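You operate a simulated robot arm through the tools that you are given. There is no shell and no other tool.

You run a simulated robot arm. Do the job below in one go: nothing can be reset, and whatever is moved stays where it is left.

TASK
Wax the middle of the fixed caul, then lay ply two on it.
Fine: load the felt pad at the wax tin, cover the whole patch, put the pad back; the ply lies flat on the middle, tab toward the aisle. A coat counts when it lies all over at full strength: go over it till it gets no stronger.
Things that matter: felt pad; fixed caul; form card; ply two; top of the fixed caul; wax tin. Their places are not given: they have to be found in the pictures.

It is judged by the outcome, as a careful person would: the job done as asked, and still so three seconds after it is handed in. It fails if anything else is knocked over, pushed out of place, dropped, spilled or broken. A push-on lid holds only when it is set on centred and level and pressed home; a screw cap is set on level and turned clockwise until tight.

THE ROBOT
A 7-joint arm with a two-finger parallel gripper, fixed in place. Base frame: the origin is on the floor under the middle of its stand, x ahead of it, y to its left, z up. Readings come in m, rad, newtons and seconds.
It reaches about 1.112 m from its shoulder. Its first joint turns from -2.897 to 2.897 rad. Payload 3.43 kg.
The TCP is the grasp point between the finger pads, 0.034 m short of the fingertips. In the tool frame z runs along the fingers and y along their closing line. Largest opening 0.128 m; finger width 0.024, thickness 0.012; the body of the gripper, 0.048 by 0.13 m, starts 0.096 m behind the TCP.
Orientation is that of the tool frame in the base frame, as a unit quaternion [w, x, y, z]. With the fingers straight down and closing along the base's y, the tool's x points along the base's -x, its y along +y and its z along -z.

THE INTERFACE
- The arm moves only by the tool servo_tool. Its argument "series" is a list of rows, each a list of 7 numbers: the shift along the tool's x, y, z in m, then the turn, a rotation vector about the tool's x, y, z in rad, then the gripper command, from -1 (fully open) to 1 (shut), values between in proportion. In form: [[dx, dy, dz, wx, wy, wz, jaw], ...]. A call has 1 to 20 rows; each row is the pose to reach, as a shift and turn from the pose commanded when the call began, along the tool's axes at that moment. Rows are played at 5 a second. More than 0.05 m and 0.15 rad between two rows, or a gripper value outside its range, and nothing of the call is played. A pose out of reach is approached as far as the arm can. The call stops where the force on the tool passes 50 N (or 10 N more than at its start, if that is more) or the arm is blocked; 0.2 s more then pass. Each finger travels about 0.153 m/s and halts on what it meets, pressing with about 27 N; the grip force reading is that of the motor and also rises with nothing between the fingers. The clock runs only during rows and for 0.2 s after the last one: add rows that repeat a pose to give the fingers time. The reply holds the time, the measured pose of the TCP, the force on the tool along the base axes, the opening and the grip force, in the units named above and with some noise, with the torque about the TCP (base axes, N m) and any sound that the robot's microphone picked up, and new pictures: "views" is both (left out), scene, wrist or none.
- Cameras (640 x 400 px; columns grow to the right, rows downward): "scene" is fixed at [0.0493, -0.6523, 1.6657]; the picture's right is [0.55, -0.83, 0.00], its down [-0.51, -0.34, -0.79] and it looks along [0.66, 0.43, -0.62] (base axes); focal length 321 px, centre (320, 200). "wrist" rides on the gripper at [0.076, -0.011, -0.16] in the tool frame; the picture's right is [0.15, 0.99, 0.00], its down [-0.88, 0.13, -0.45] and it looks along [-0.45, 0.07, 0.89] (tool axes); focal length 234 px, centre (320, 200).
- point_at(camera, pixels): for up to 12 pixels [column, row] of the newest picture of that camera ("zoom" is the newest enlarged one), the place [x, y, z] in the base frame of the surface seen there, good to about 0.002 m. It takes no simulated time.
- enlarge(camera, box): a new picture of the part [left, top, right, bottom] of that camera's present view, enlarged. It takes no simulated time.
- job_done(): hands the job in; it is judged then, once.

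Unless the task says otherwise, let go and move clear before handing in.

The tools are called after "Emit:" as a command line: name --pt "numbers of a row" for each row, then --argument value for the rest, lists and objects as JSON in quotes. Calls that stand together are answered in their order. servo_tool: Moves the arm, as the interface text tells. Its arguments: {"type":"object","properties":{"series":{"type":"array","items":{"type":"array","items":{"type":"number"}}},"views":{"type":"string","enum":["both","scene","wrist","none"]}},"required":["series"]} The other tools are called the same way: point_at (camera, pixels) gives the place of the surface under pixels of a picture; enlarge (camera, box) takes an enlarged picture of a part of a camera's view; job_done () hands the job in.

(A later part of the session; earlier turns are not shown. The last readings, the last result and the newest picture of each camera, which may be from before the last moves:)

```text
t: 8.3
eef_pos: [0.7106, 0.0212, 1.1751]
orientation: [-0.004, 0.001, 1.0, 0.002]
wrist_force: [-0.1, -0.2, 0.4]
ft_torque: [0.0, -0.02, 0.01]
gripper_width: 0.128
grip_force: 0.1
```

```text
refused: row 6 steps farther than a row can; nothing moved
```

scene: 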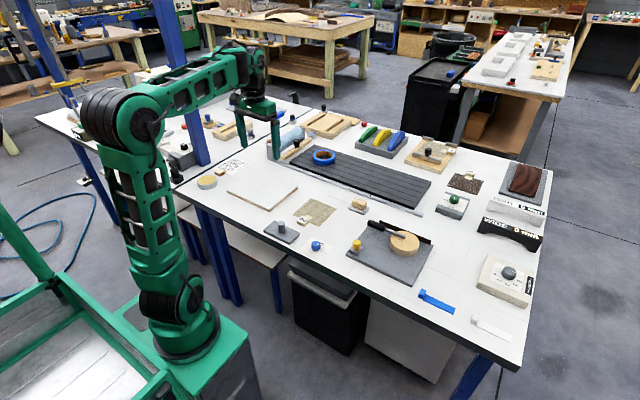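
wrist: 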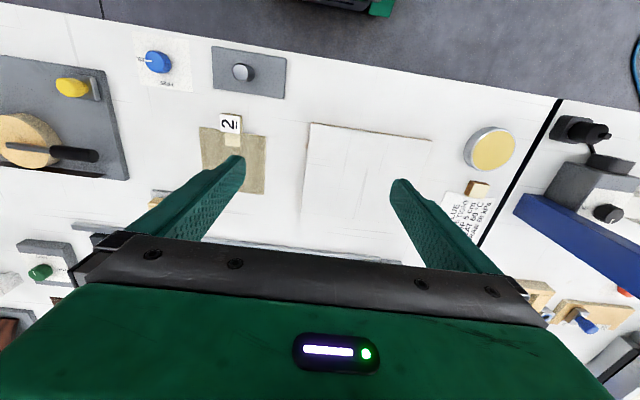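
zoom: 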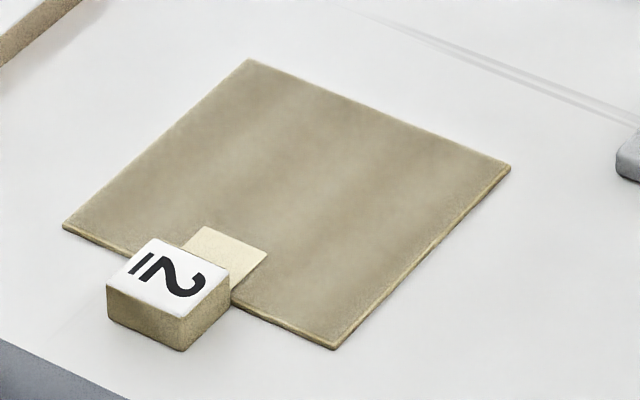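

One step was slightly too long; I'll resend with smaller steps.

Emit:
servo_tool --pt "-0.025 -0.035 0.0 0 0 0 -1" --pt "-0.05 -0.07 0.0 0 0 0 -1" --pt "-0.075 -0.105 0.01 0 0 0 -1" --pt "-0.1 -0.14 0.02 0 0 0 -1" --pt "-0.125 -0.175 0.03 0 0 0 -1" --pt "-0.15 -0.21 0.04 0 0 0 -1" --pt "-0.17 -0.245 0.06 0 0 0 -1" --pt "-0.186 -0.28 0.08 0 0 0 -1" --pt "-0.186 -0.286 0.115 0 0 0 -1" --pt "-0.186 -0.286 0.145 0 0 0 -1" --pt "-0.186 -0.286 0.145 0 0 0 -1"

```text
t: 10.7
eef_pos: [0.8925, -0.2633, 1.0264]
orientation: [-0.004, 0.001, 1.0, 0.001]
wrist_force: [0.4, 0.4, -0.3]
ft_torque: [-0.03, 0.02, -0.02]
gripper_width: 0.1281
grip_force: 0.1
```

scene: 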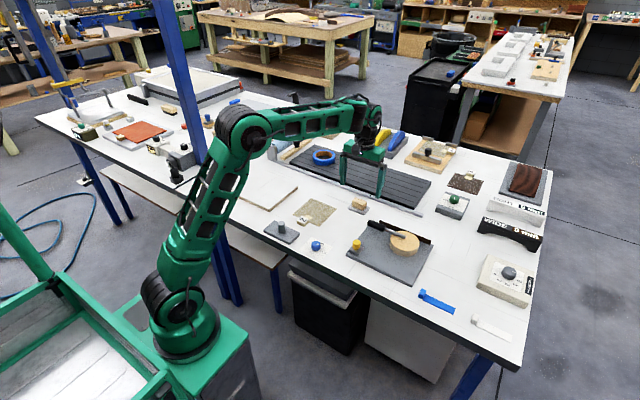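
wrist: 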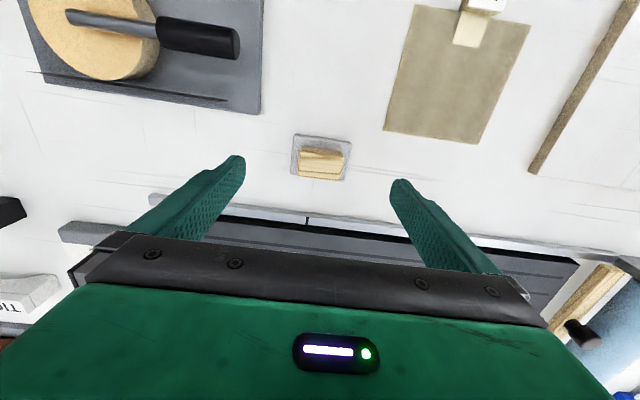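

The pad is at wrist (321,157), just ahead of the fingers. I'll refine its position from the wrist picture.

Emit:
enlarge --camera "wrist" --box '[272, 120, 368, 190]'

Emit:
point_at --camera "zoom" --pixels '[[148, 98], [520, 145], [505, 395], [130, 370], [170, 190], [470, 250], [450, 380], [180, 350], [320, 280], [176, 240], [475, 300], [300, 200]]'

```text
5.71 times, centred on (320, 155) of wrist
```

zoom: 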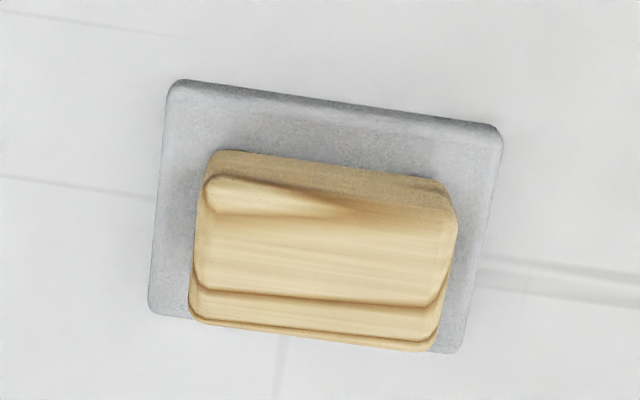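

```text
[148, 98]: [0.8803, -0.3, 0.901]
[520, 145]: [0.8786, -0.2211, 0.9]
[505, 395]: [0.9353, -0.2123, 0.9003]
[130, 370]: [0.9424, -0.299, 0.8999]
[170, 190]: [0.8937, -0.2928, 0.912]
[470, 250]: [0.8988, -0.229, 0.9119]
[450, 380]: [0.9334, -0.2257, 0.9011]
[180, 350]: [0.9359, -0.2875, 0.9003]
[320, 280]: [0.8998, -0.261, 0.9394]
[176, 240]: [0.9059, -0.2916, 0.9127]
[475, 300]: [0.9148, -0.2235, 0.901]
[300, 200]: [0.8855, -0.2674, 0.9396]
```

Emit:
point_at --camera "zoom" --pixels '[[207, 200], [198, 290], [192, 315], [452, 225], [440, 300], [432, 342], [180, 90], [492, 135], [155, 305], [460, 340], [215, 175], [445, 205]]'

```text
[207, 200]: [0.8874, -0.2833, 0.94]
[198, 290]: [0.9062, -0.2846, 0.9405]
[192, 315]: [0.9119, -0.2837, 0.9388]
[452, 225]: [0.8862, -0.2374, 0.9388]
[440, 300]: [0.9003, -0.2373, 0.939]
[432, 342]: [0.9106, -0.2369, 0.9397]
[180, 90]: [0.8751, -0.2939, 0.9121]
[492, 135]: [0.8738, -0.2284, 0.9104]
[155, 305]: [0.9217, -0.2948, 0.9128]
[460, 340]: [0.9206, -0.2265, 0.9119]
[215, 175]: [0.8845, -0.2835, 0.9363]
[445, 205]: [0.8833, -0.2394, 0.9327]
```

The grip block's centre is about (0.898, −0.262) with top 0.940 and felt top 0.912. I'll descend with the jaw partly closed so the tips stop just above the felt, then close on the block.

Emit:
servo_tool --pt "-0.0055 0.001 0.0 0.002 -0.008 -0.002 -0.25" --pt "-0.0055 0.001 0.03 0.002 -0.008 -0.002 -0.25" --pt "-0.0055 0.001 0.055 0.002 -0.008 -0.002 -0.25" --pt "-0.0055 0.001 0.07 0.002 -0.008 -0.002 -0.25" --pt "-0.0055 0.001 0.077 0.002 -0.008 -0.002 -0.25" --pt "-0.0055 0.001 0.077 0.002 -0.008 -0.002 -0.25"

```text
t: 12.1
eef_pos: [0.9014, -0.2639, 0.9513]
orientation: [0.001, -0.001, 1.0, -0.001]
wrist_force: [-0.8, -0.1, 0.4]
ft_torque: [-0.01, -0.02, -0.01]
gripper_width: 0.0802
grip_force: 0.1
```

scene: 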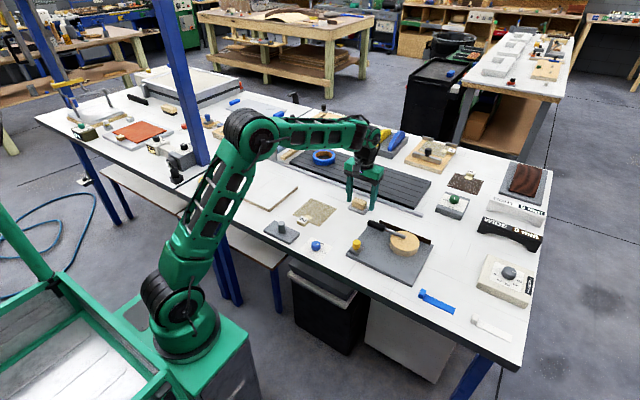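
wrist: 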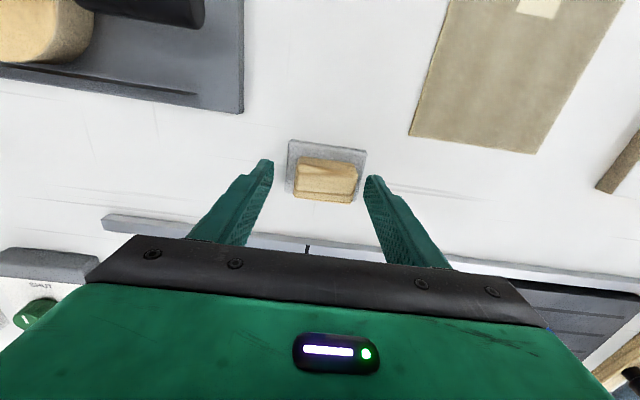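

The fingers straddle the block with the tips a few mm above the felt. I'll trim the position by a few mm and close.

Emit:
servo_tool --pt "0.0035 0.0015 0.002 0 0 0 -0.25" --pt "0.0035 0.0015 0.002 0 0 0 0.1" --pt "0.0035 0.0015 0.002 0 0 0 0.4" --pt "0.0035 0.0015 0.002 0 0 0 0.6" --pt "0.0035 0.0015 0.002 0 0 0 0.6"

```text
t: 13.3
eef_pos: [0.8965, -0.2624, 0.9481]
orientation: [0.0, 0.0, 1.0, 0.0]
wrist_force: [-0.2, -0.1, 0.1]
ft_torque: [0.0, -0.01, -0.01]
gripper_width: 0.0492
grip_force: 27.0
```

scene: 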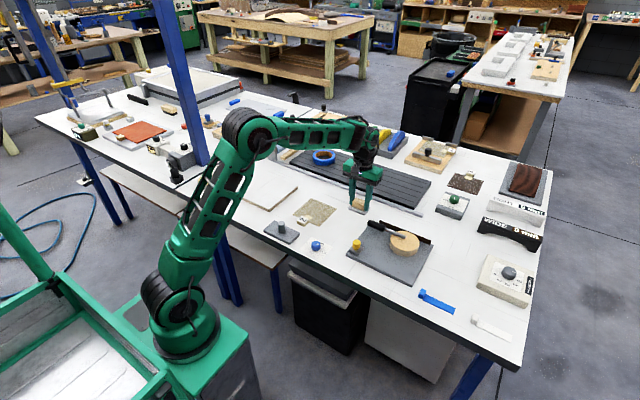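
wrist: 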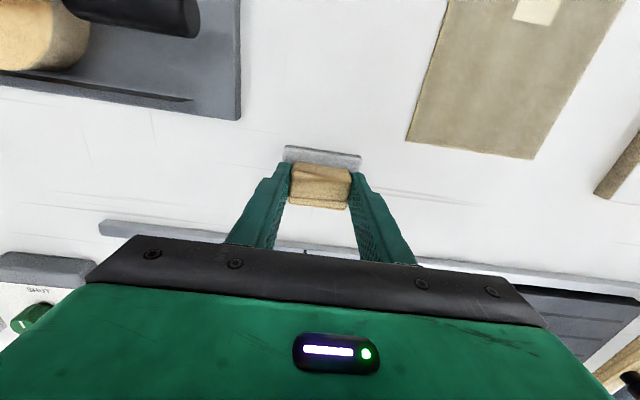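

The block is held (width 0.049, 27 N). I'll lift it 0.1 m and carry it over to above the wax tin at (0.698, 0.3345).

Emit:
servo_tool --pt "0 0 -0.03 0 0 0 0.6" --pt "0 0 -0.065 0 0 0 0.6" --pt "0 0 -0.1 0 0 0 0.6" --pt "0.0133 0.04 -0.1 0 0 0 0.6" --pt "0.0266 0.08 -0.1 0 0 0 0.6" --pt "0.0399 0.12 -0.1 0 0 0 0.6" --pt "0.0532 0.16 -0.1 0 0 0 0.6" --pt "0.0665 0.2 -0.1 0 0 0 0.6" --pt "0.0798 0.24 -0.1 0 0 0 0.6" --pt "0.0931 0.28 -0.1 0 0 0 0.6" --pt "0.1064 0.32 -0.1 0 0 0 0.6" --pt "0.1197 0.36 -0.1 0 0 0 0.6" --pt "0.133 0.4 -0.1 0 0 0 0.6" --pt "0.1463 0.44 -0.1 0 0 0 0.6" --pt "0.1596 0.48 -0.1 0 0 0 0.6" --pt "0.1729 0.52 -0.1 0 0 0 0.6" --pt "0.1862 0.56 -0.1 0 0 0 0.6" --pt "0.1985 0.597 -0.1 0 0 0 0.6" --pt "0.1985 0.597 -0.1 0 0 0 0.6"

```text
t: 17.3
eef_pos: [0.6971, 0.3364, 1.0481]
orientation: [0.0, 0.0, 1.0, -0.001]
wrist_force: [-0.1, 0.6, 0.3]
ft_torque: [-0.03, 0.0, -0.01]
gripper_width: 0.0495
grip_force: 27.3
```

scene: 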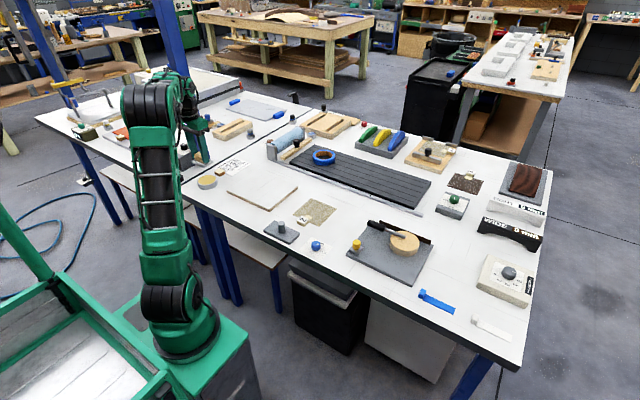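
wrist: 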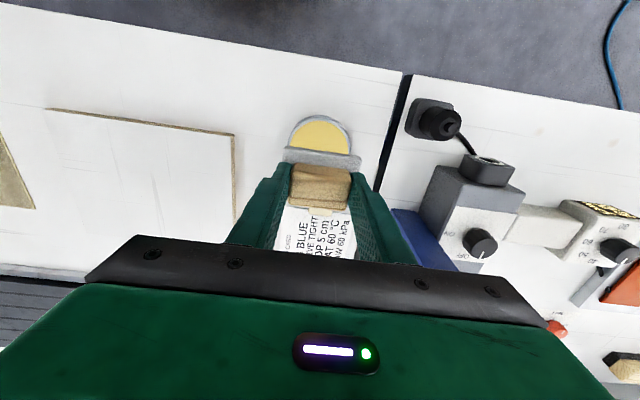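

The pad hangs above the tin, with nothing in the way. I'll lower it onto the wax slowly.

Emit:
servo_tool --pt "-0.001 -0.002 0.03 0 0 0 0.6" --pt "-0.001 -0.002 0.055 0 0 0 0.6" --pt "-0.001 -0.002 0.07 0 0 0 0.6" --pt "-0.001 -0.002 0.075 0 0 0 0.6" --pt "-0.001 -0.002 0.077 0 0 0 0.6" --pt "-0.001 -0.002 0.078 0 0 0 0.6" --pt "-0.001 -0.002 0.078 0 0 0 0.6"

```text
t: 18.9
eef_pos: [0.6975, 0.3338, 0.97]
orientation: [0.0, 0.0, 1.0, 0.0]
wrist_force: [-3.4, 4.4, 13.7]
ft_torque: [0.24, 0.14, 0.04]
gripper_width: 0.0489
grip_force: 26.6
```

scene: 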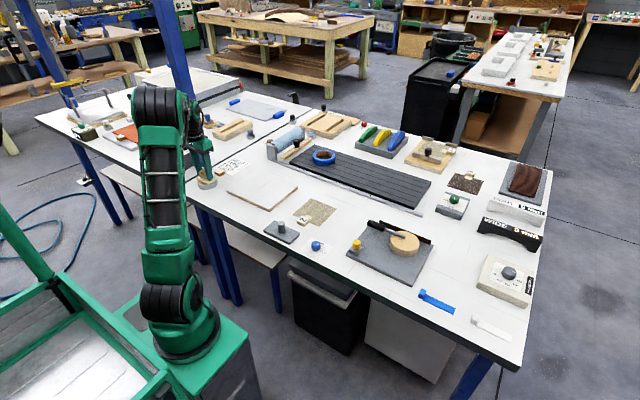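
wrist: 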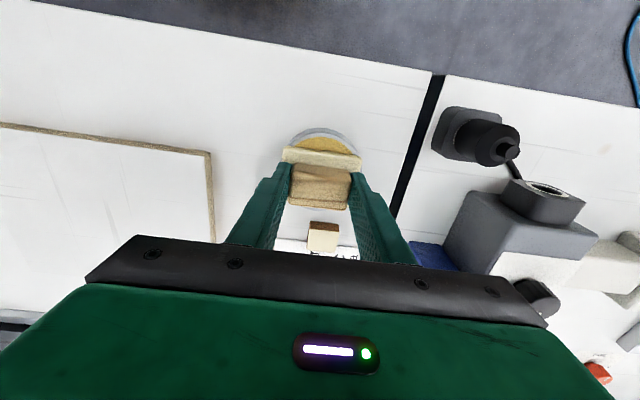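

The pad touches the wax with 13.7 N and the felt edge has turned cream (wrist (322,157)), so it is loaded. I'll hold briefly and lift straight up.

Emit:
servo_tool --pt "0 0 0 0 0 0 0.6" --pt "0 0 0 0 0 0 0.6" --pt "0 0 -0.005 0 0 0 0.6" --pt "0 0 -0.03 0 0 0 0.6" --pt "0 0 -0.05 0 0 0 0.6" --pt "0 0 -0.05 0 0 0 0.6"

Emit:
enlarge --camera "wrist" --box '[240, 90, 400, 230]'

```text
t: 20.3
eef_pos: [0.6989, 0.3339, 1.02]
orientation: [0.0, -0.002, 1.0, -0.001]
wrist_force: [-0.3, -0.1, 0.1]
ft_torque: [-0.01, -0.01, 0.01]
gripper_width: 0.0493
grip_force: 27.0
```

scene: 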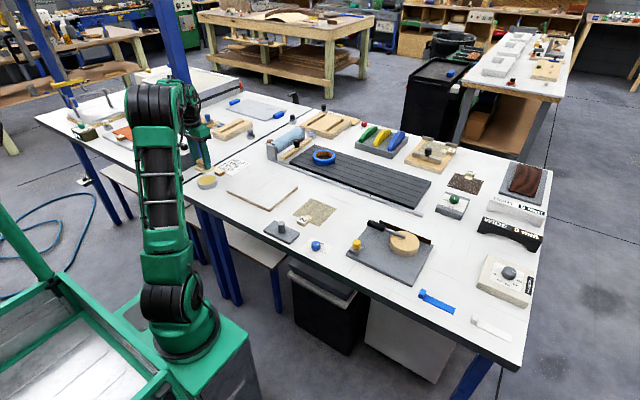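
wrist: 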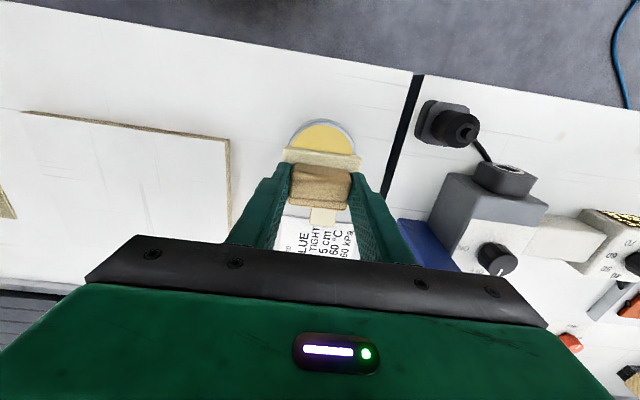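

```text
2.86 times, centred on (320, 160) of wrist
```

zoom: 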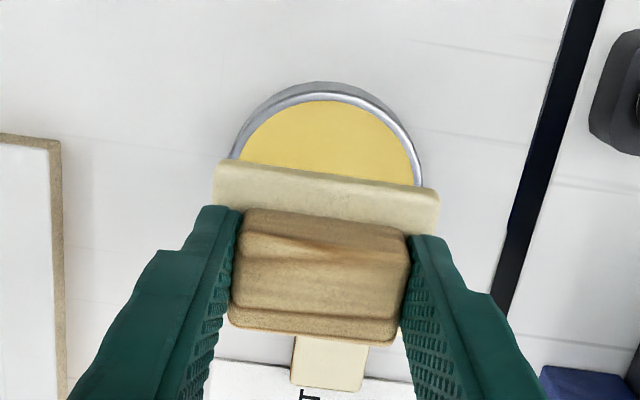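

The felt is now cream, i.e. loaded. I'll carry it to the caul's near-left corner of the middle patch (0.75, 0.147) and lower until light contact.

Emit:
servo_tool --pt "-0.012 -0.04 0 0 0 0 0.6" --pt "-0.024 -0.08 0 0 0 0 0.6" --pt "-0.036 -0.12 0 0 0 0 0.6" --pt "-0.046 -0.155 0 0 0 0 0.6" --pt "-0.0511 -0.187 0 0 0 0 0.6" --pt "-0.0511 -0.187 0.03 0 0 0 0.6" --pt "-0.0511 -0.187 0.046 0 0 0 0.6" --pt "-0.0511 -0.187 0.052 0 0 0 0.6" --pt "-0.0511 -0.187 0.055 0 0 0 0.6" --pt "-0.0511 -0.187 0.0565 0 0 0 0.6" --pt "-0.0511 -0.187 0.0565 0 0 0 0.6"

```text
t: 22.7
eef_pos: [0.7479, 0.1452, 0.9636]
orientation: [0.0, 0.0, 1.0, -0.001]
wrist_force: [-3.2, -4.7, 10.2]
ft_torque: [-0.07, 0.14, 0.02]
gripper_width: 0.0494
grip_force: 26.8
```

scene: 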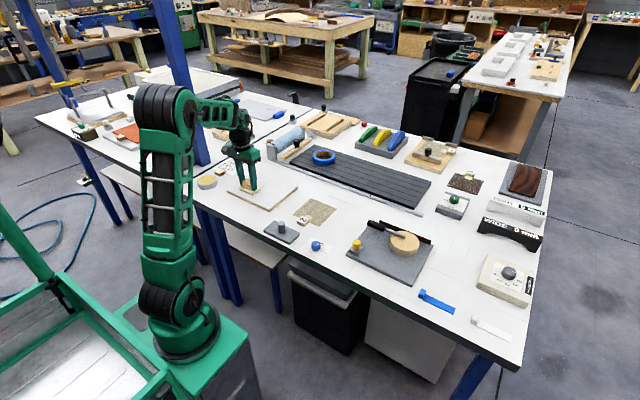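
wrist: 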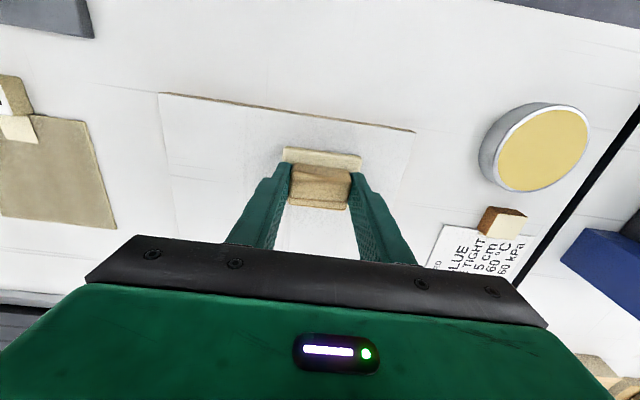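

Contact is made at z 0.9636 with about 10 N. I'll zoom in to see whether the coat and the patch outline show.

Emit:
enlarge --camera "wrist" --box '[150, 80, 430, 255]'

Emit:
enlarge --camera "scene" --box '[220, 160, 310, 216]'

```text
2.29 times, centred on (290, 168) of wrist
```

zoom: 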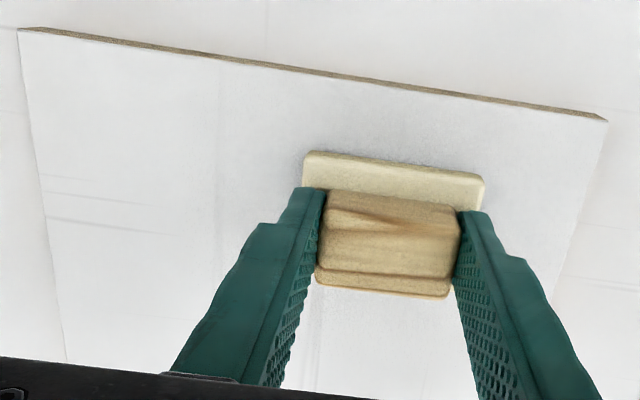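

```text
7.11 times, centred on (265, 188) of scene
```

zoom: 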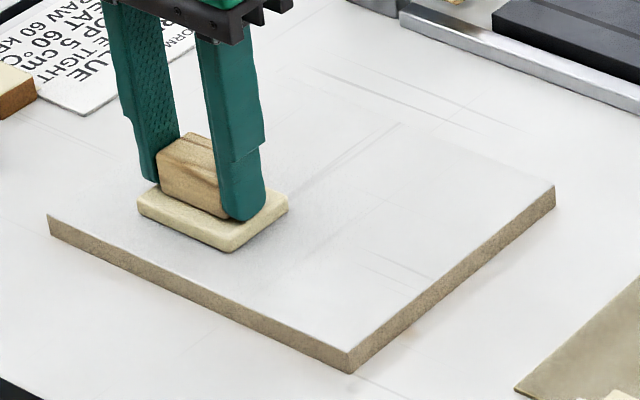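

No outline shows yet, only the pad on the white face. I'll sweep in overlapping strokes covering about ±0.07 m around the caul centre at light pressure.

Emit:
servo_tool --pt "0.007 0.006 0.0003 0 0 0 0.6" --pt "0.007 -0.02 0.0003 0 0 0 0.6" --pt "0.007 -0.047 0.0003 0 0 0 0.6" --pt "0.007 -0.074 0.0003 0 0 0 0.6" --pt "-0.025 -0.074 0.0003 0 0 0 0.6" --pt "-0.025 -0.047 0.0003 0 0 0 0.6" --pt "-0.025 -0.02 0.0003 0 0 0 0.6" --pt "-0.025 0.006 0.0003 0 0 0 0.6" --pt "-0.057 0.006 0.0003 0 0 0 0.6" --pt "-0.057 -0.02 0.0003 0 0 0 0.6" --pt "-0.057 -0.047 0.0003 0 0 0 0.6" --pt "-0.057 -0.074 0.0003 0 0 0 0.6" --pt "-0.089 -0.074 0.0003 0 0 0 0.6" --pt "-0.089 -0.047 0.0003 0 0 0 0.6" --pt "-0.089 -0.02 0.0003 0 0 0 0.6" --pt "-0.089 0.006 0.0003 0 0 0 0.6"

Emit:
enlarge --camera "scene" --box '[220, 160, 310, 216]'

Emit:
enlarge --camera "wrist" --box '[150, 50, 430, 225]'

```text
t: 26.1
eef_pos: [0.8374, 0.1524, 0.9642]
orientation: [0.0, -0.002, 1.0, 0.0]
wrist_force: [1.5, -3.8, 11.9]
ft_torque: [-0.11, -0.11, 0.08]
gripper_width: 0.0491
grip_force: 27.2
```

scene: 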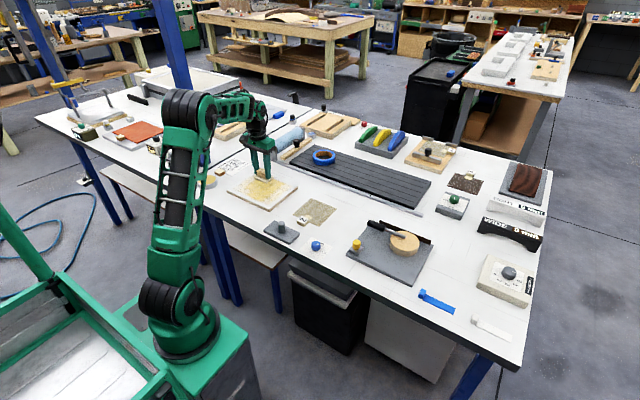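
wrist: 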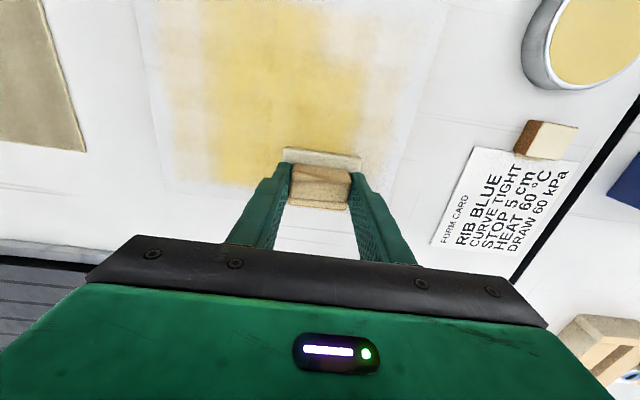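

```text
7.11 times, centred on (265, 188) of scene
```

zoom: 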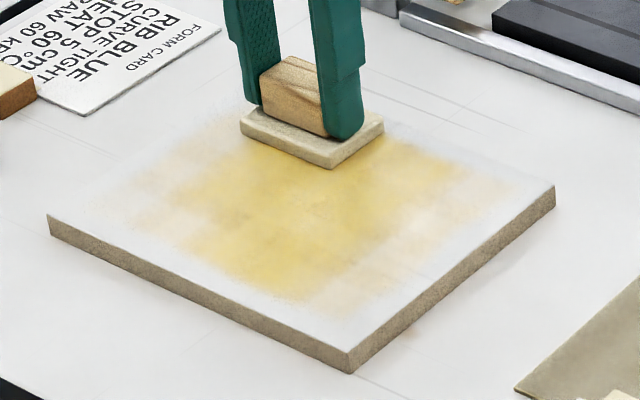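

```text
2.29 times, centred on (290, 138) of wrist
```

zoom: 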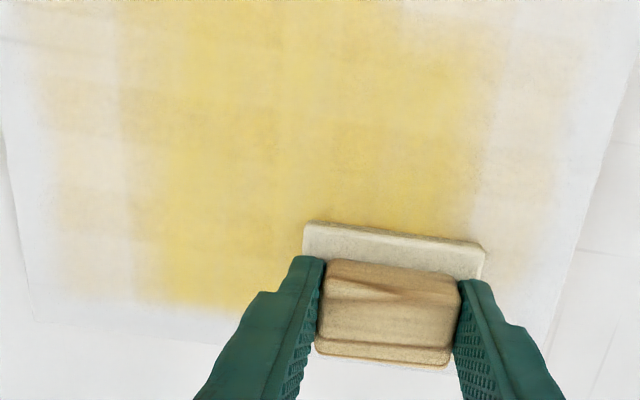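

The wax shows yellow where it has built up and pale at the edges, so the edges need more passes. I'll sweep back with slightly wider, tighter strokes.

Emit:
servo_tool --pt "-0.003 0.01 0 0 0 0 0.6" --pt "-0.003 -0.023 0 0 0 0 0.6" --pt "-0.003 -0.057 0 0 0 0 0.6" --pt "-0.003 -0.09 0 0 0 0 0.6" --pt "0.022 -0.09 0 0 0 0 0.6" --pt "0.022 -0.057 0 0 0 0 0.6" --pt "0.022 -0.023 0 0 0 0 0.6" --pt "0.022 0.01 0 0 0 0 0.6" --pt "0.047 0.01 0 0 0 0 0.6" --pt "0.047 -0.023 0 0 0 0 0.6" --pt "0.047 -0.057 0 0 0 0 0.6" --pt "0.047 -0.09 0 0 0 0 0.6" --pt "0.072 -0.09 0 0 0 0 0.6" --pt "0.072 -0.057 0 0 0 0 0.6" --pt "0.072 -0.023 0 0 0 0 0.6" --pt "0.072 0.01 0 0 0 0 0.6" --pt "0.097 0.01 0 0 0 0 0.6" --pt "0.097 -0.023 0 0 0 0 0.6" --pt "0.097 -0.057 0 0 0 0 0.6" --pt "0.097 -0.09 0 0 0 0 0.6"

Emit:
enlarge --camera "scene" --box '[220, 160, 310, 216]'

Emit:
enlarge --camera "wrist" --box '[150, 80, 520, 311]'

```text
t: 30.3
eef_pos: [0.7389, 0.0613, 0.9644]
orientation: [0.002, -0.001, 1.0, -0.001]
wrist_force: [-1.1, 5.2, 12.2]
ft_torque: [0.25, 0.03, -0.19]
gripper_width: 0.0489
grip_force: 27.2
```

scene: 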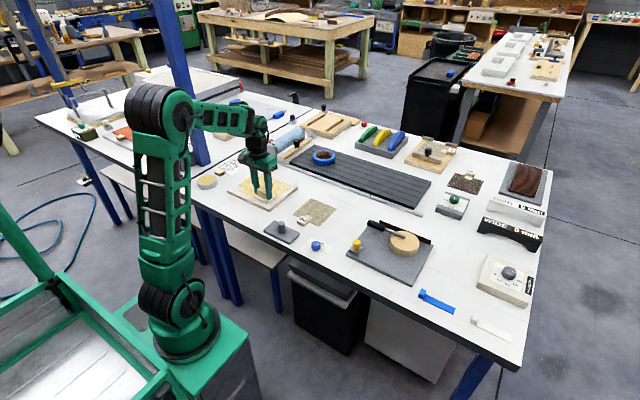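
wrist: 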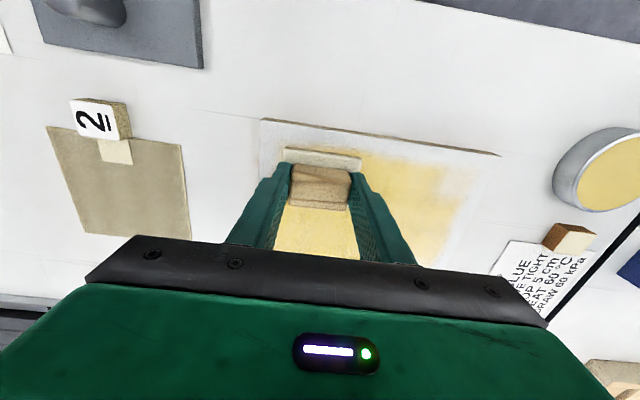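

```text
7.11 times, centred on (265, 188) of scene
```

zoom: 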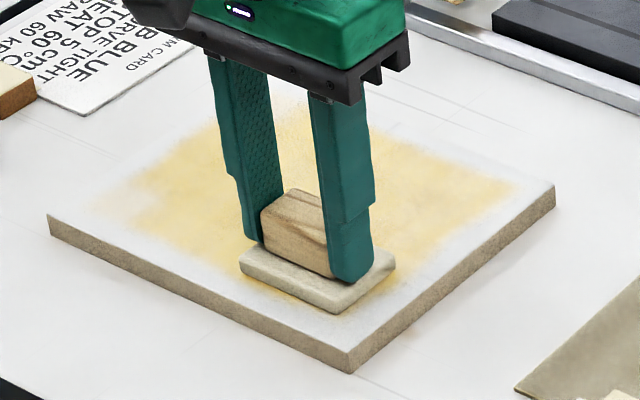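

```text
1.73 times, centred on (335, 196) of wrist
```

zoom: 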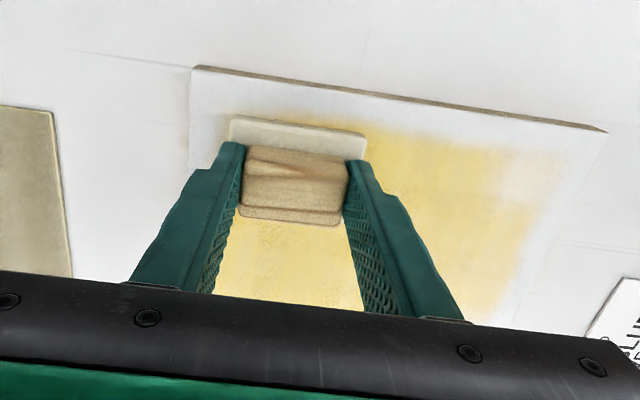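

The field is mostly yellow now with some weaker edge cells. I'll lift off, head for the tin to reload, and look at the whole coat on the way.

Emit:
servo_tool --pt "0 0 -0.03 0 0 0 0.6" --pt "0 0 -0.06 0 0 0 0.6" --pt "0.006 0.04 -0.06 0 0 0 0.6" --pt "0.012 0.08 -0.06 0 0 0 0.6" --pt "0.018 0.12 -0.06 0 0 0 0.6" --pt "0.024 0.16 -0.06 0 0 0 0.6" --pt "0.03 0.2 -0.06 0 0 0 0.6" --pt "0.036 0.24 -0.06 0 0 0 0.6" --pt "0.041 0.2732 -0.06 0 0 0 0.6" --pt "0.041 0.2732 -0.06 0 0 0 0.6"

Emit:
enlarge --camera "scene" --box '[220, 160, 310, 216]'

Emit:
enlarge --camera "wrist" --box '[0, 80, 370, 311]'

```text
t: 32.5
eef_pos: [0.7, 0.3359, 1.023]
orientation: [0.0, 0.0, 1.0, 0.0]
wrist_force: [-0.1, -0.2, -0.9]
ft_torque: [0.03, 0.02, -0.02]
gripper_width: 0.0491
grip_force: 27.3
```

scene: 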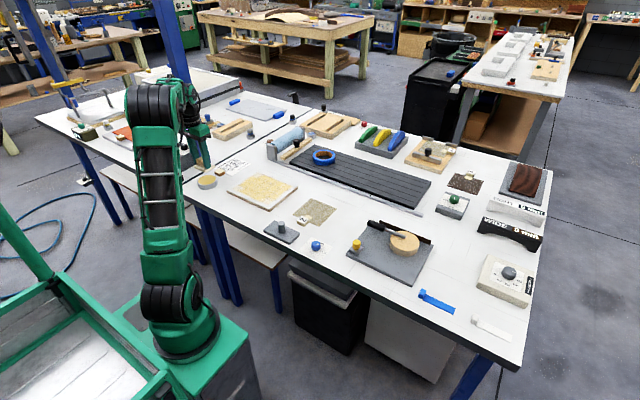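
wrist: 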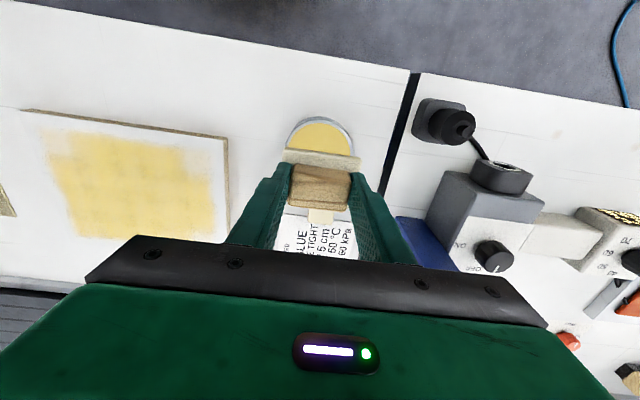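

```text
7.11 times, centred on (265, 188) of scene
```

zoom: 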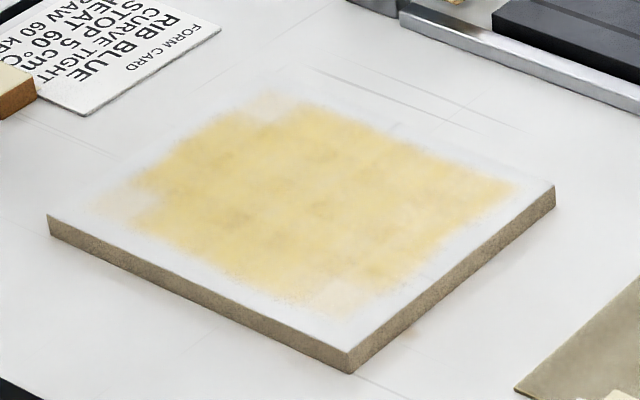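

```text
1.73 times, centred on (185, 196) of wrist
```

zoom: 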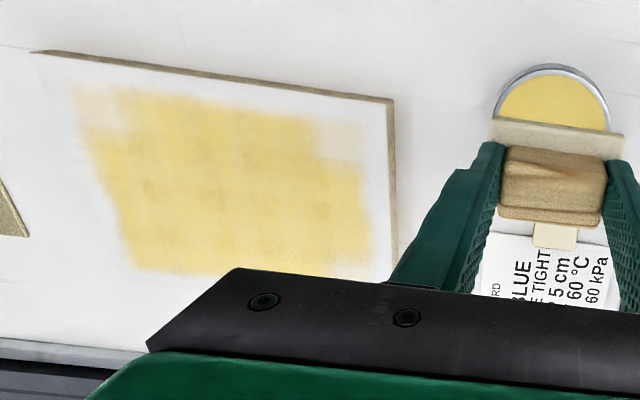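

The coat is visible: even yellow over most of the field, with pale corner cells. I'll measure its extents.

Emit:
point_at --camera "zoom" --pixels '[[75, 90], [130, 95], [318, 125], [365, 125], [320, 160], [362, 170], [370, 260], [135, 265], [125, 135], [85, 130], [140, 270], [345, 275]]'

Emit:
enlarge --camera "scene" --box '[225, 165, 305, 215]'

Emit:
point_at --camera "scene" --pixels '[[234, 188], [239, 190], [243, 186], [254, 173], [263, 175], [261, 177.5], [293, 186], [274, 200], [266, 202], [262, 203]]'

```text
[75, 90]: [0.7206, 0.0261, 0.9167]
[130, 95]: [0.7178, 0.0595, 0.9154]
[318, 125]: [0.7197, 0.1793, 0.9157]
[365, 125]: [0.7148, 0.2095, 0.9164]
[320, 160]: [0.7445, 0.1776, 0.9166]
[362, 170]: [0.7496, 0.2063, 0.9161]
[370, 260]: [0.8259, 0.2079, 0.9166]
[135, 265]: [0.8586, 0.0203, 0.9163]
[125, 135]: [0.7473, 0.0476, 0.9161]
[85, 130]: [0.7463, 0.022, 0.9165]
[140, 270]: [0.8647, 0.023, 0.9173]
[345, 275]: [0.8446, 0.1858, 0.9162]
```

```text
8.00 times, centred on (265, 190) of scene
```

zoom: 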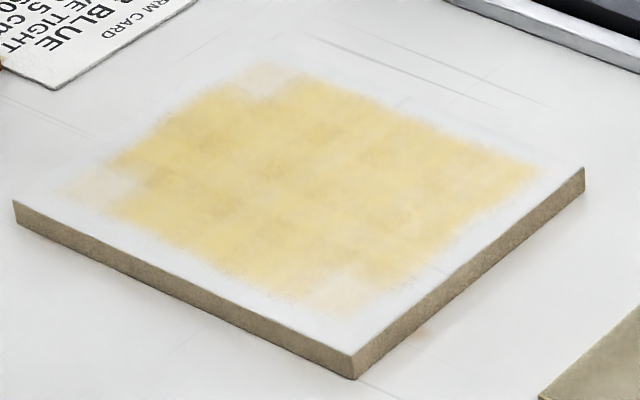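

```text
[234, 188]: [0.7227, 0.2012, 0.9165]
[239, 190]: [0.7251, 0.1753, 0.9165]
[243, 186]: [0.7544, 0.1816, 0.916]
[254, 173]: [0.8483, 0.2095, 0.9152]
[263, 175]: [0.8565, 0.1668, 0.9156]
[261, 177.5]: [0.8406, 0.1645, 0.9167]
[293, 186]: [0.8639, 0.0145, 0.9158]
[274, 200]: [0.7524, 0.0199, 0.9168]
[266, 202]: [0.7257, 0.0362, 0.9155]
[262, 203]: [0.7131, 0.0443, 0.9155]
```

The coat lies on a field x 0.718–0.862, y 0.020–0.208 with three pale corners (near both sides, far left). I'll reload the pad at the tin first.

Emit:
servo_tool --pt "0.002 -0.0015 0.025 0 0 0 0.6" --pt "0.002 -0.0015 0.043 0 0 0 0.6" --pt "0.002 -0.0015 0.05 0 0 0 0.6" --pt "0.002 -0.0015 0.052 0 0 0 0.6" --pt "0.002 -0.0015 0.053 0 0 0 0.6" --pt "0.002 -0.0015 0.053 0 0 0 0.6" --pt "0.002 -0.0015 0.053 0 0 0 0.6" --views "wrist"

```text
t: 34.1
eef_pos: [0.6976, 0.3343, 0.9707]
orientation: [0.0, -0.001, 1.0, -0.001]
wrist_force: [-0.1, -0.5, -1.5]
ft_torque: [0.0, -0.03, 0.0]
gripper_width: 0.0492
grip_force: 27.5
```

wrist: 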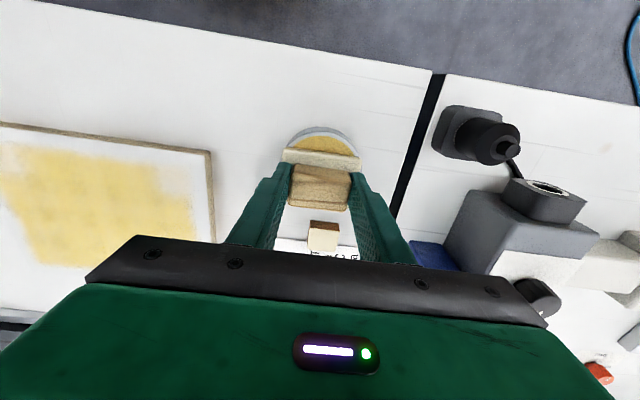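

No contact yet (−1.5 N) at z 0.9707; I'll lower another millimetre or so in small steps.

Emit:
servo_tool --pt "0 0 0.0006 0 0 0 0.6" --pt "0 0 0.0012 0 0 0 0.6" --pt "0 0 0.0017 0 0 0 0.6" --pt "0 0 0.0017 0 0 0 0.6" --pt "0 0 0.0017 0 0 0 0.6" --views "wrist"

Emit:
enlarge --camera "wrist" --box '[240, 90, 400, 230]'

```text
t: 35.3
eef_pos: [0.6977, 0.3338, 0.9699]
orientation: [0.001, -0.001, 1.0, 0.0]
wrist_force: [-5.0, 0.2, 14.8]
ft_torque: [0.12, 0.2, 0.12]
gripper_width: 0.0494
grip_force: 26.8
```

wrist: 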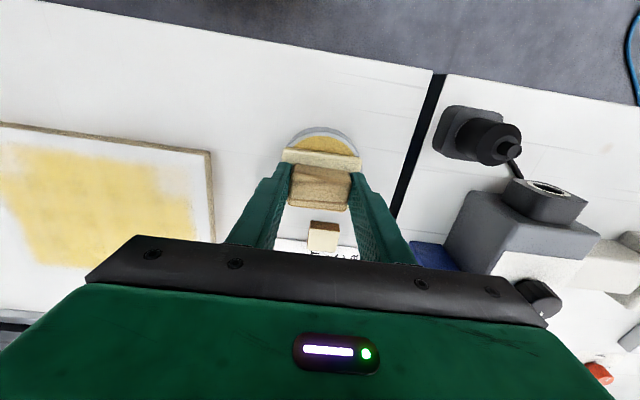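

```text
2.86 times, centred on (320, 160) of wrist
```

zoom: 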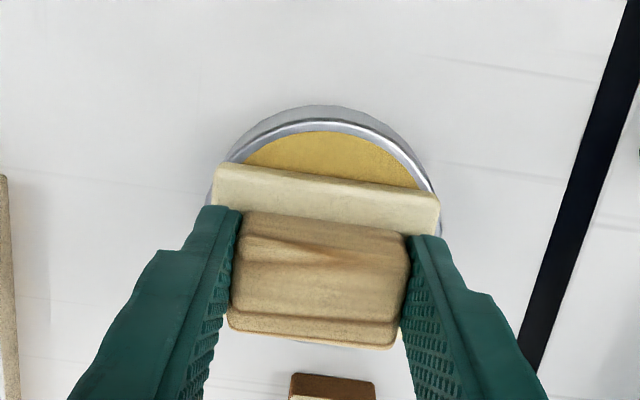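

Reloaded with 14.8 N. Now I'll carry it to the near-left corner of the patch, around (0.737, 0.180), and make light contact.

Emit:
servo_tool --pt "0 0 -0.02 0 0 0 0.6" --pt "0 0 -0.05 0 0 0 0.6" --pt "-0.013 -0.045 -0.05 0 0 0 0.6" --pt "-0.026 -0.09 -0.05 0 0 0 0.6" --pt "-0.036 -0.13 -0.05 0 0 0 0.6" --pt "-0.04 -0.154 -0.05 0 0 0 0.6" --pt "-0.04 -0.154 -0.02 0 0 0 0.6" --pt "-0.04 -0.154 0.0 0 0 0 0.6" --pt "-0.04 -0.154 0.004 0 0 0 0.6" --pt "-0.04 -0.154 0.0053 0 0 0 0.6" --pt "-0.04 -0.154 0.0058 0 0 0 0.6" --pt "-0.04 -0.154 0.0058 0 0 0 0.6" --views "wrist"

```text
t: 37.9
eef_pos: [0.7388, 0.1805, 0.9634]
orientation: [0.0, 0.001, 1.0, -0.001]
wrist_force: [-0.5, -2.3, 11.9]
ft_torque: [-0.06, -0.01, -0.01]
gripper_width: 0.0488
grip_force: 27.1
```

wrist: 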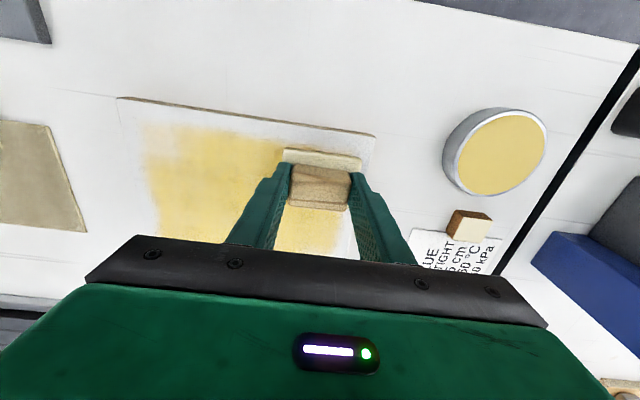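

Contact is 12 N. I'll sweep the whole patch edge to edge in four overlapping strokes.

Emit:
servo_tool --pt "0 0 0 0 0 0 0.6" --pt "0 -0.033 0 0 0 0 0.6" --pt "0 -0.066 0 0 0 0 0.6" --pt "0 -0.099 0 0 0 0 0.6" --pt "0 -0.132 0 0 0 0 0.6" --pt "-0.034 -0.132 0 0 0 0 0.6" --pt "-0.034 -0.099 0 0 0 0 0.6" --pt "-0.034 -0.066 0 0 0 0 0.6" --pt "-0.034 -0.033 0 0 0 0 0.6" --pt "-0.034 0 0 0 0 0 0.6" --pt "-0.068 0 0 0 0 0 0.6" --pt "-0.068 -0.033 0 0 0 0 0.6" --pt "-0.068 -0.066 0 0 0 0 0.6" --pt "-0.068 -0.099 0 0 0 0 0.6" --pt "-0.068 -0.132 0 0 0 0 0.6" --pt "-0.102 -0.132 0 0 0 0 0.6" --pt "-0.102 -0.099 0 0 0 0 0.6" --pt "-0.102 -0.066 0 0 0 0 0.6" --pt "-0.102 -0.033 0 0 0 0 0.6" --pt "-0.102 0 0 0 0 0 0.6"

Emit:
enlarge --camera "scene" --box '[220, 160, 310, 216]'

Emit:
enlarge --camera "wrist" --box '[50, 0, 450, 250]'

```text
t: 42.1
eef_pos: [0.8408, 0.1839, 0.9627]
orientation: [0.0, 0.0, 1.0, -0.001]
wrist_force: [0.8, 0.1, -0.4]
ft_torque: [0.03, -0.04, 0.02]
gripper_width: 0.0491
grip_force: 26.7
```

scene: 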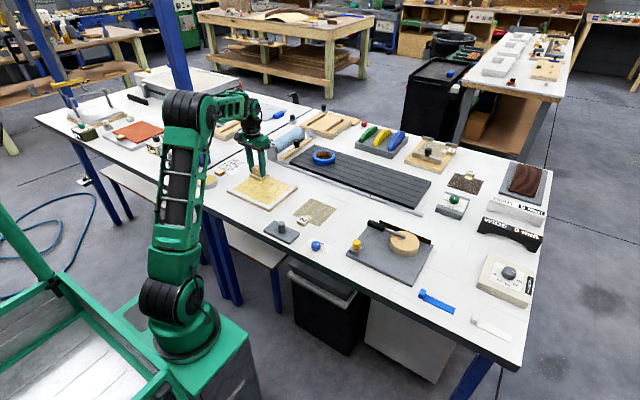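
wrist: 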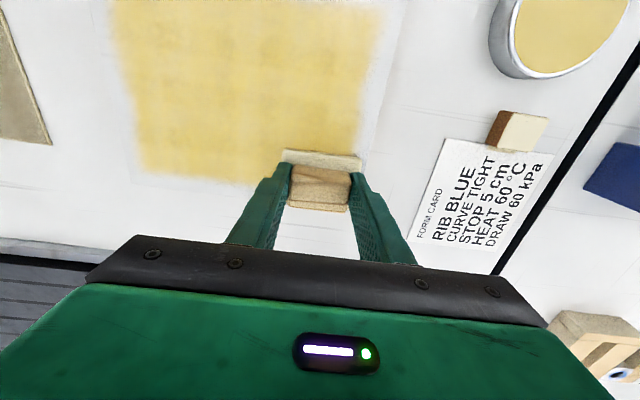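

```text
7.11 times, centred on (265, 188) of scene
```

zoom: 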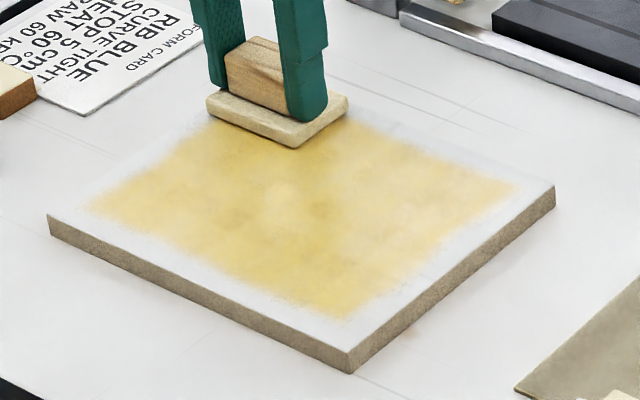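

```text
1.60 times, centred on (250, 125) of wrist
```

zoom: 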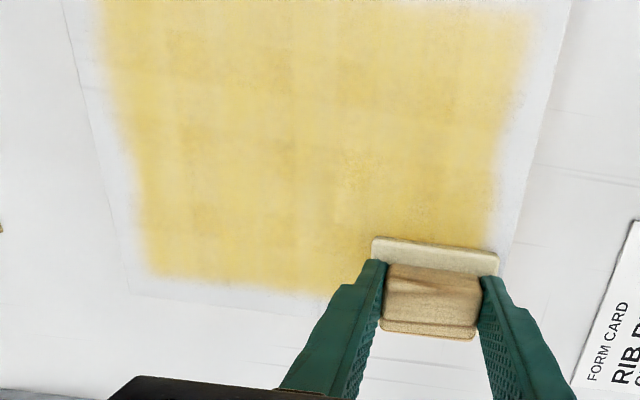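

The last stroke ended with no contact force (−0.4 N at z 0.9627), so the pad slid a little up in the fingers; the far strip may be thin. I'll lower slightly to regain contact.

Emit:
servo_tool --pt "0 0 0.0005 0 0 0 0.6" --pt "0 0 0.001 0 0 0 0.6" --pt "0 0 0.001 0 0 0 0.6" --views "wrist"

```text
t: 42.9
eef_pos: [0.8403, 0.1818, 0.9625]
orientation: [0.001, -0.001, 1.0, -0.001]
wrist_force: [0.9, 0.9, 2.7]
ft_torque: [0.09, 0.03, -0.05]
gripper_width: 0.0491
grip_force: 26.8
```

wrist: 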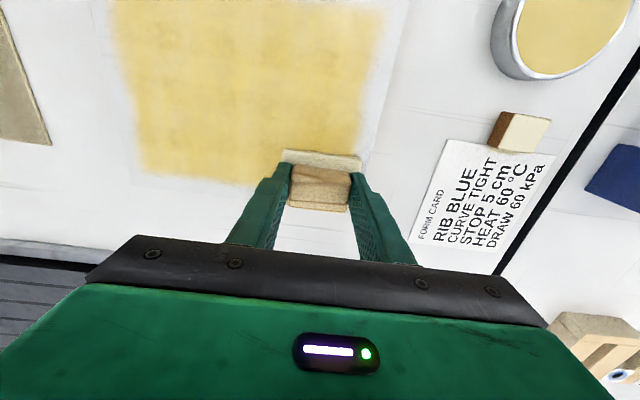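

Contact is back (2.7 N). I'll press to about 10 N and sweep the whole patch crosswise.

Emit:
servo_tool --pt "0 0 0.0007 0 0 0 0.6" --pt "0.034 0 0.0007 0 0 0 0.6" --pt "0.068 0 0.0007 0 0 0 0.6" --pt "0.102 0 0.0007 0 0 0 0.6" --pt "0.102 -0.044 0.0007 0 0 0 0.6" --pt "0.068 -0.044 0.0007 0 0 0 0.6" --pt "0.034 -0.044 0.0007 0 0 0 0.6" --pt "0 -0.044 0.0007 0 0 0 0.6" --pt "0 -0.088 0.0007 0 0 0 0.6" --pt "0.034 -0.088 0.0007 0 0 0 0.6" --pt "0.068 -0.088 0.0007 0 0 0 0.6" --pt "0.102 -0.088 0.0007 0 0 0 0.6" --pt "0.102 -0.134 0.0007 0 0 0 0.6" --pt "0.068 -0.134 0.0007 0 0 0 0.6" --pt "0.034 -0.134 0.0007 0 0 0 0.6" --pt "0 -0.134 0.0007 0 0 0 0.6"

Emit:
enlarge --camera "scene" --box '[220, 160, 310, 216]'

Emit:
enlarge --camera "wrist" --box '[200, 0, 600, 250]'

```text
t: 45.8
eef_pos: [0.7339, 0.0448, 0.9701]
orientation: [0.004, -0.001, 1.0, -0.001]
wrist_force: [0.5, 0.3, -1.3]
ft_torque: [0.01, 0.08, 0.02]
gripper_width: 0.0491
grip_force: 27.2
stopped in row 14: the force on the tool passed its limit at 62 N (the readings are from after the stop); the commanded pose is now the measured one
```

scene: 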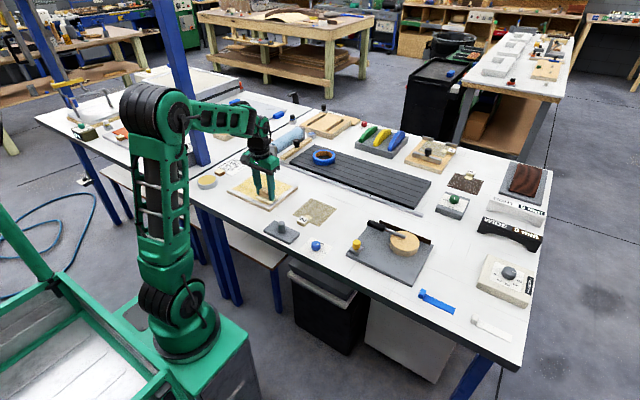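
wrist: 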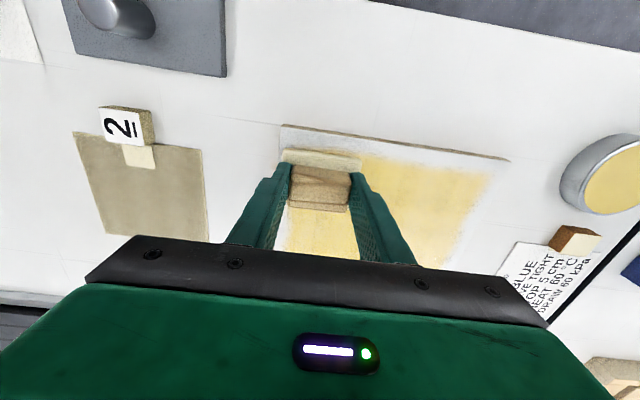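

```text
7.11 times, centred on (265, 188) of scene
```

zoom: 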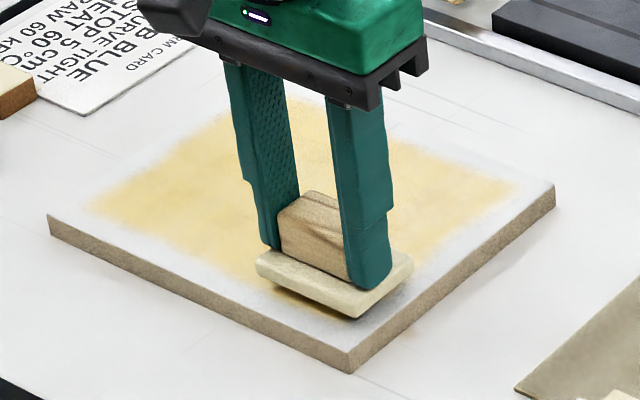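

```text
1.60 times, centred on (400, 125) of wrist
```

zoom: 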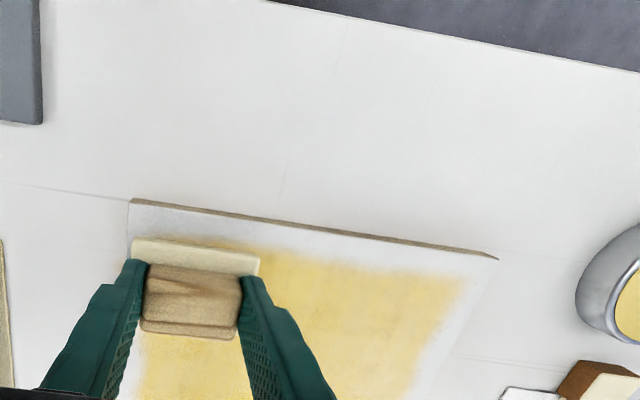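

A force spike (62 N) stopped the stroke in row 14 and the arm backed off to z 0.970. I'll look closely at how the pad sits in the fingers.

Emit:
enlarge --camera "scene" --box '[244, 175, 292, 210]'

Emit:
point_at --camera "zoom" --pixels '[[150, 240], [330, 320], [395, 240], [380, 265], [180, 235], [230, 270], [330, 300], [170, 260]]'

Emit:
enlarge --camera "wrist" --box '[260, 120, 380, 220]'

```text
11.43 times, centred on (268, 192) of scene
```

zoom: 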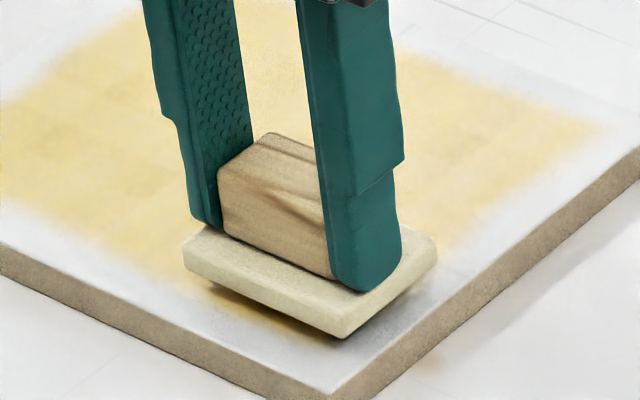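

```text
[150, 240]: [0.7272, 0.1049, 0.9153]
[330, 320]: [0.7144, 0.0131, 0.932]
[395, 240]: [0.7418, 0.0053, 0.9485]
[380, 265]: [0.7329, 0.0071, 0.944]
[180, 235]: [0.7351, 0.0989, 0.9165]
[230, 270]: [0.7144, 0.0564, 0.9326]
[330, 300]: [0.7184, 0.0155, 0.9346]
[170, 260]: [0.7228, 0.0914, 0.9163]
```

```text
4.00 times, centred on (320, 170) of wrist
```

zoom: 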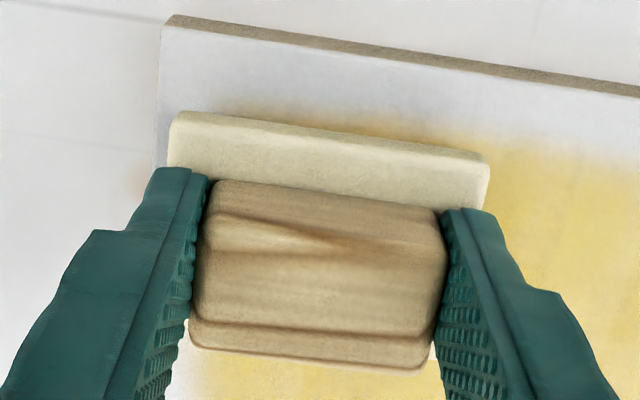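

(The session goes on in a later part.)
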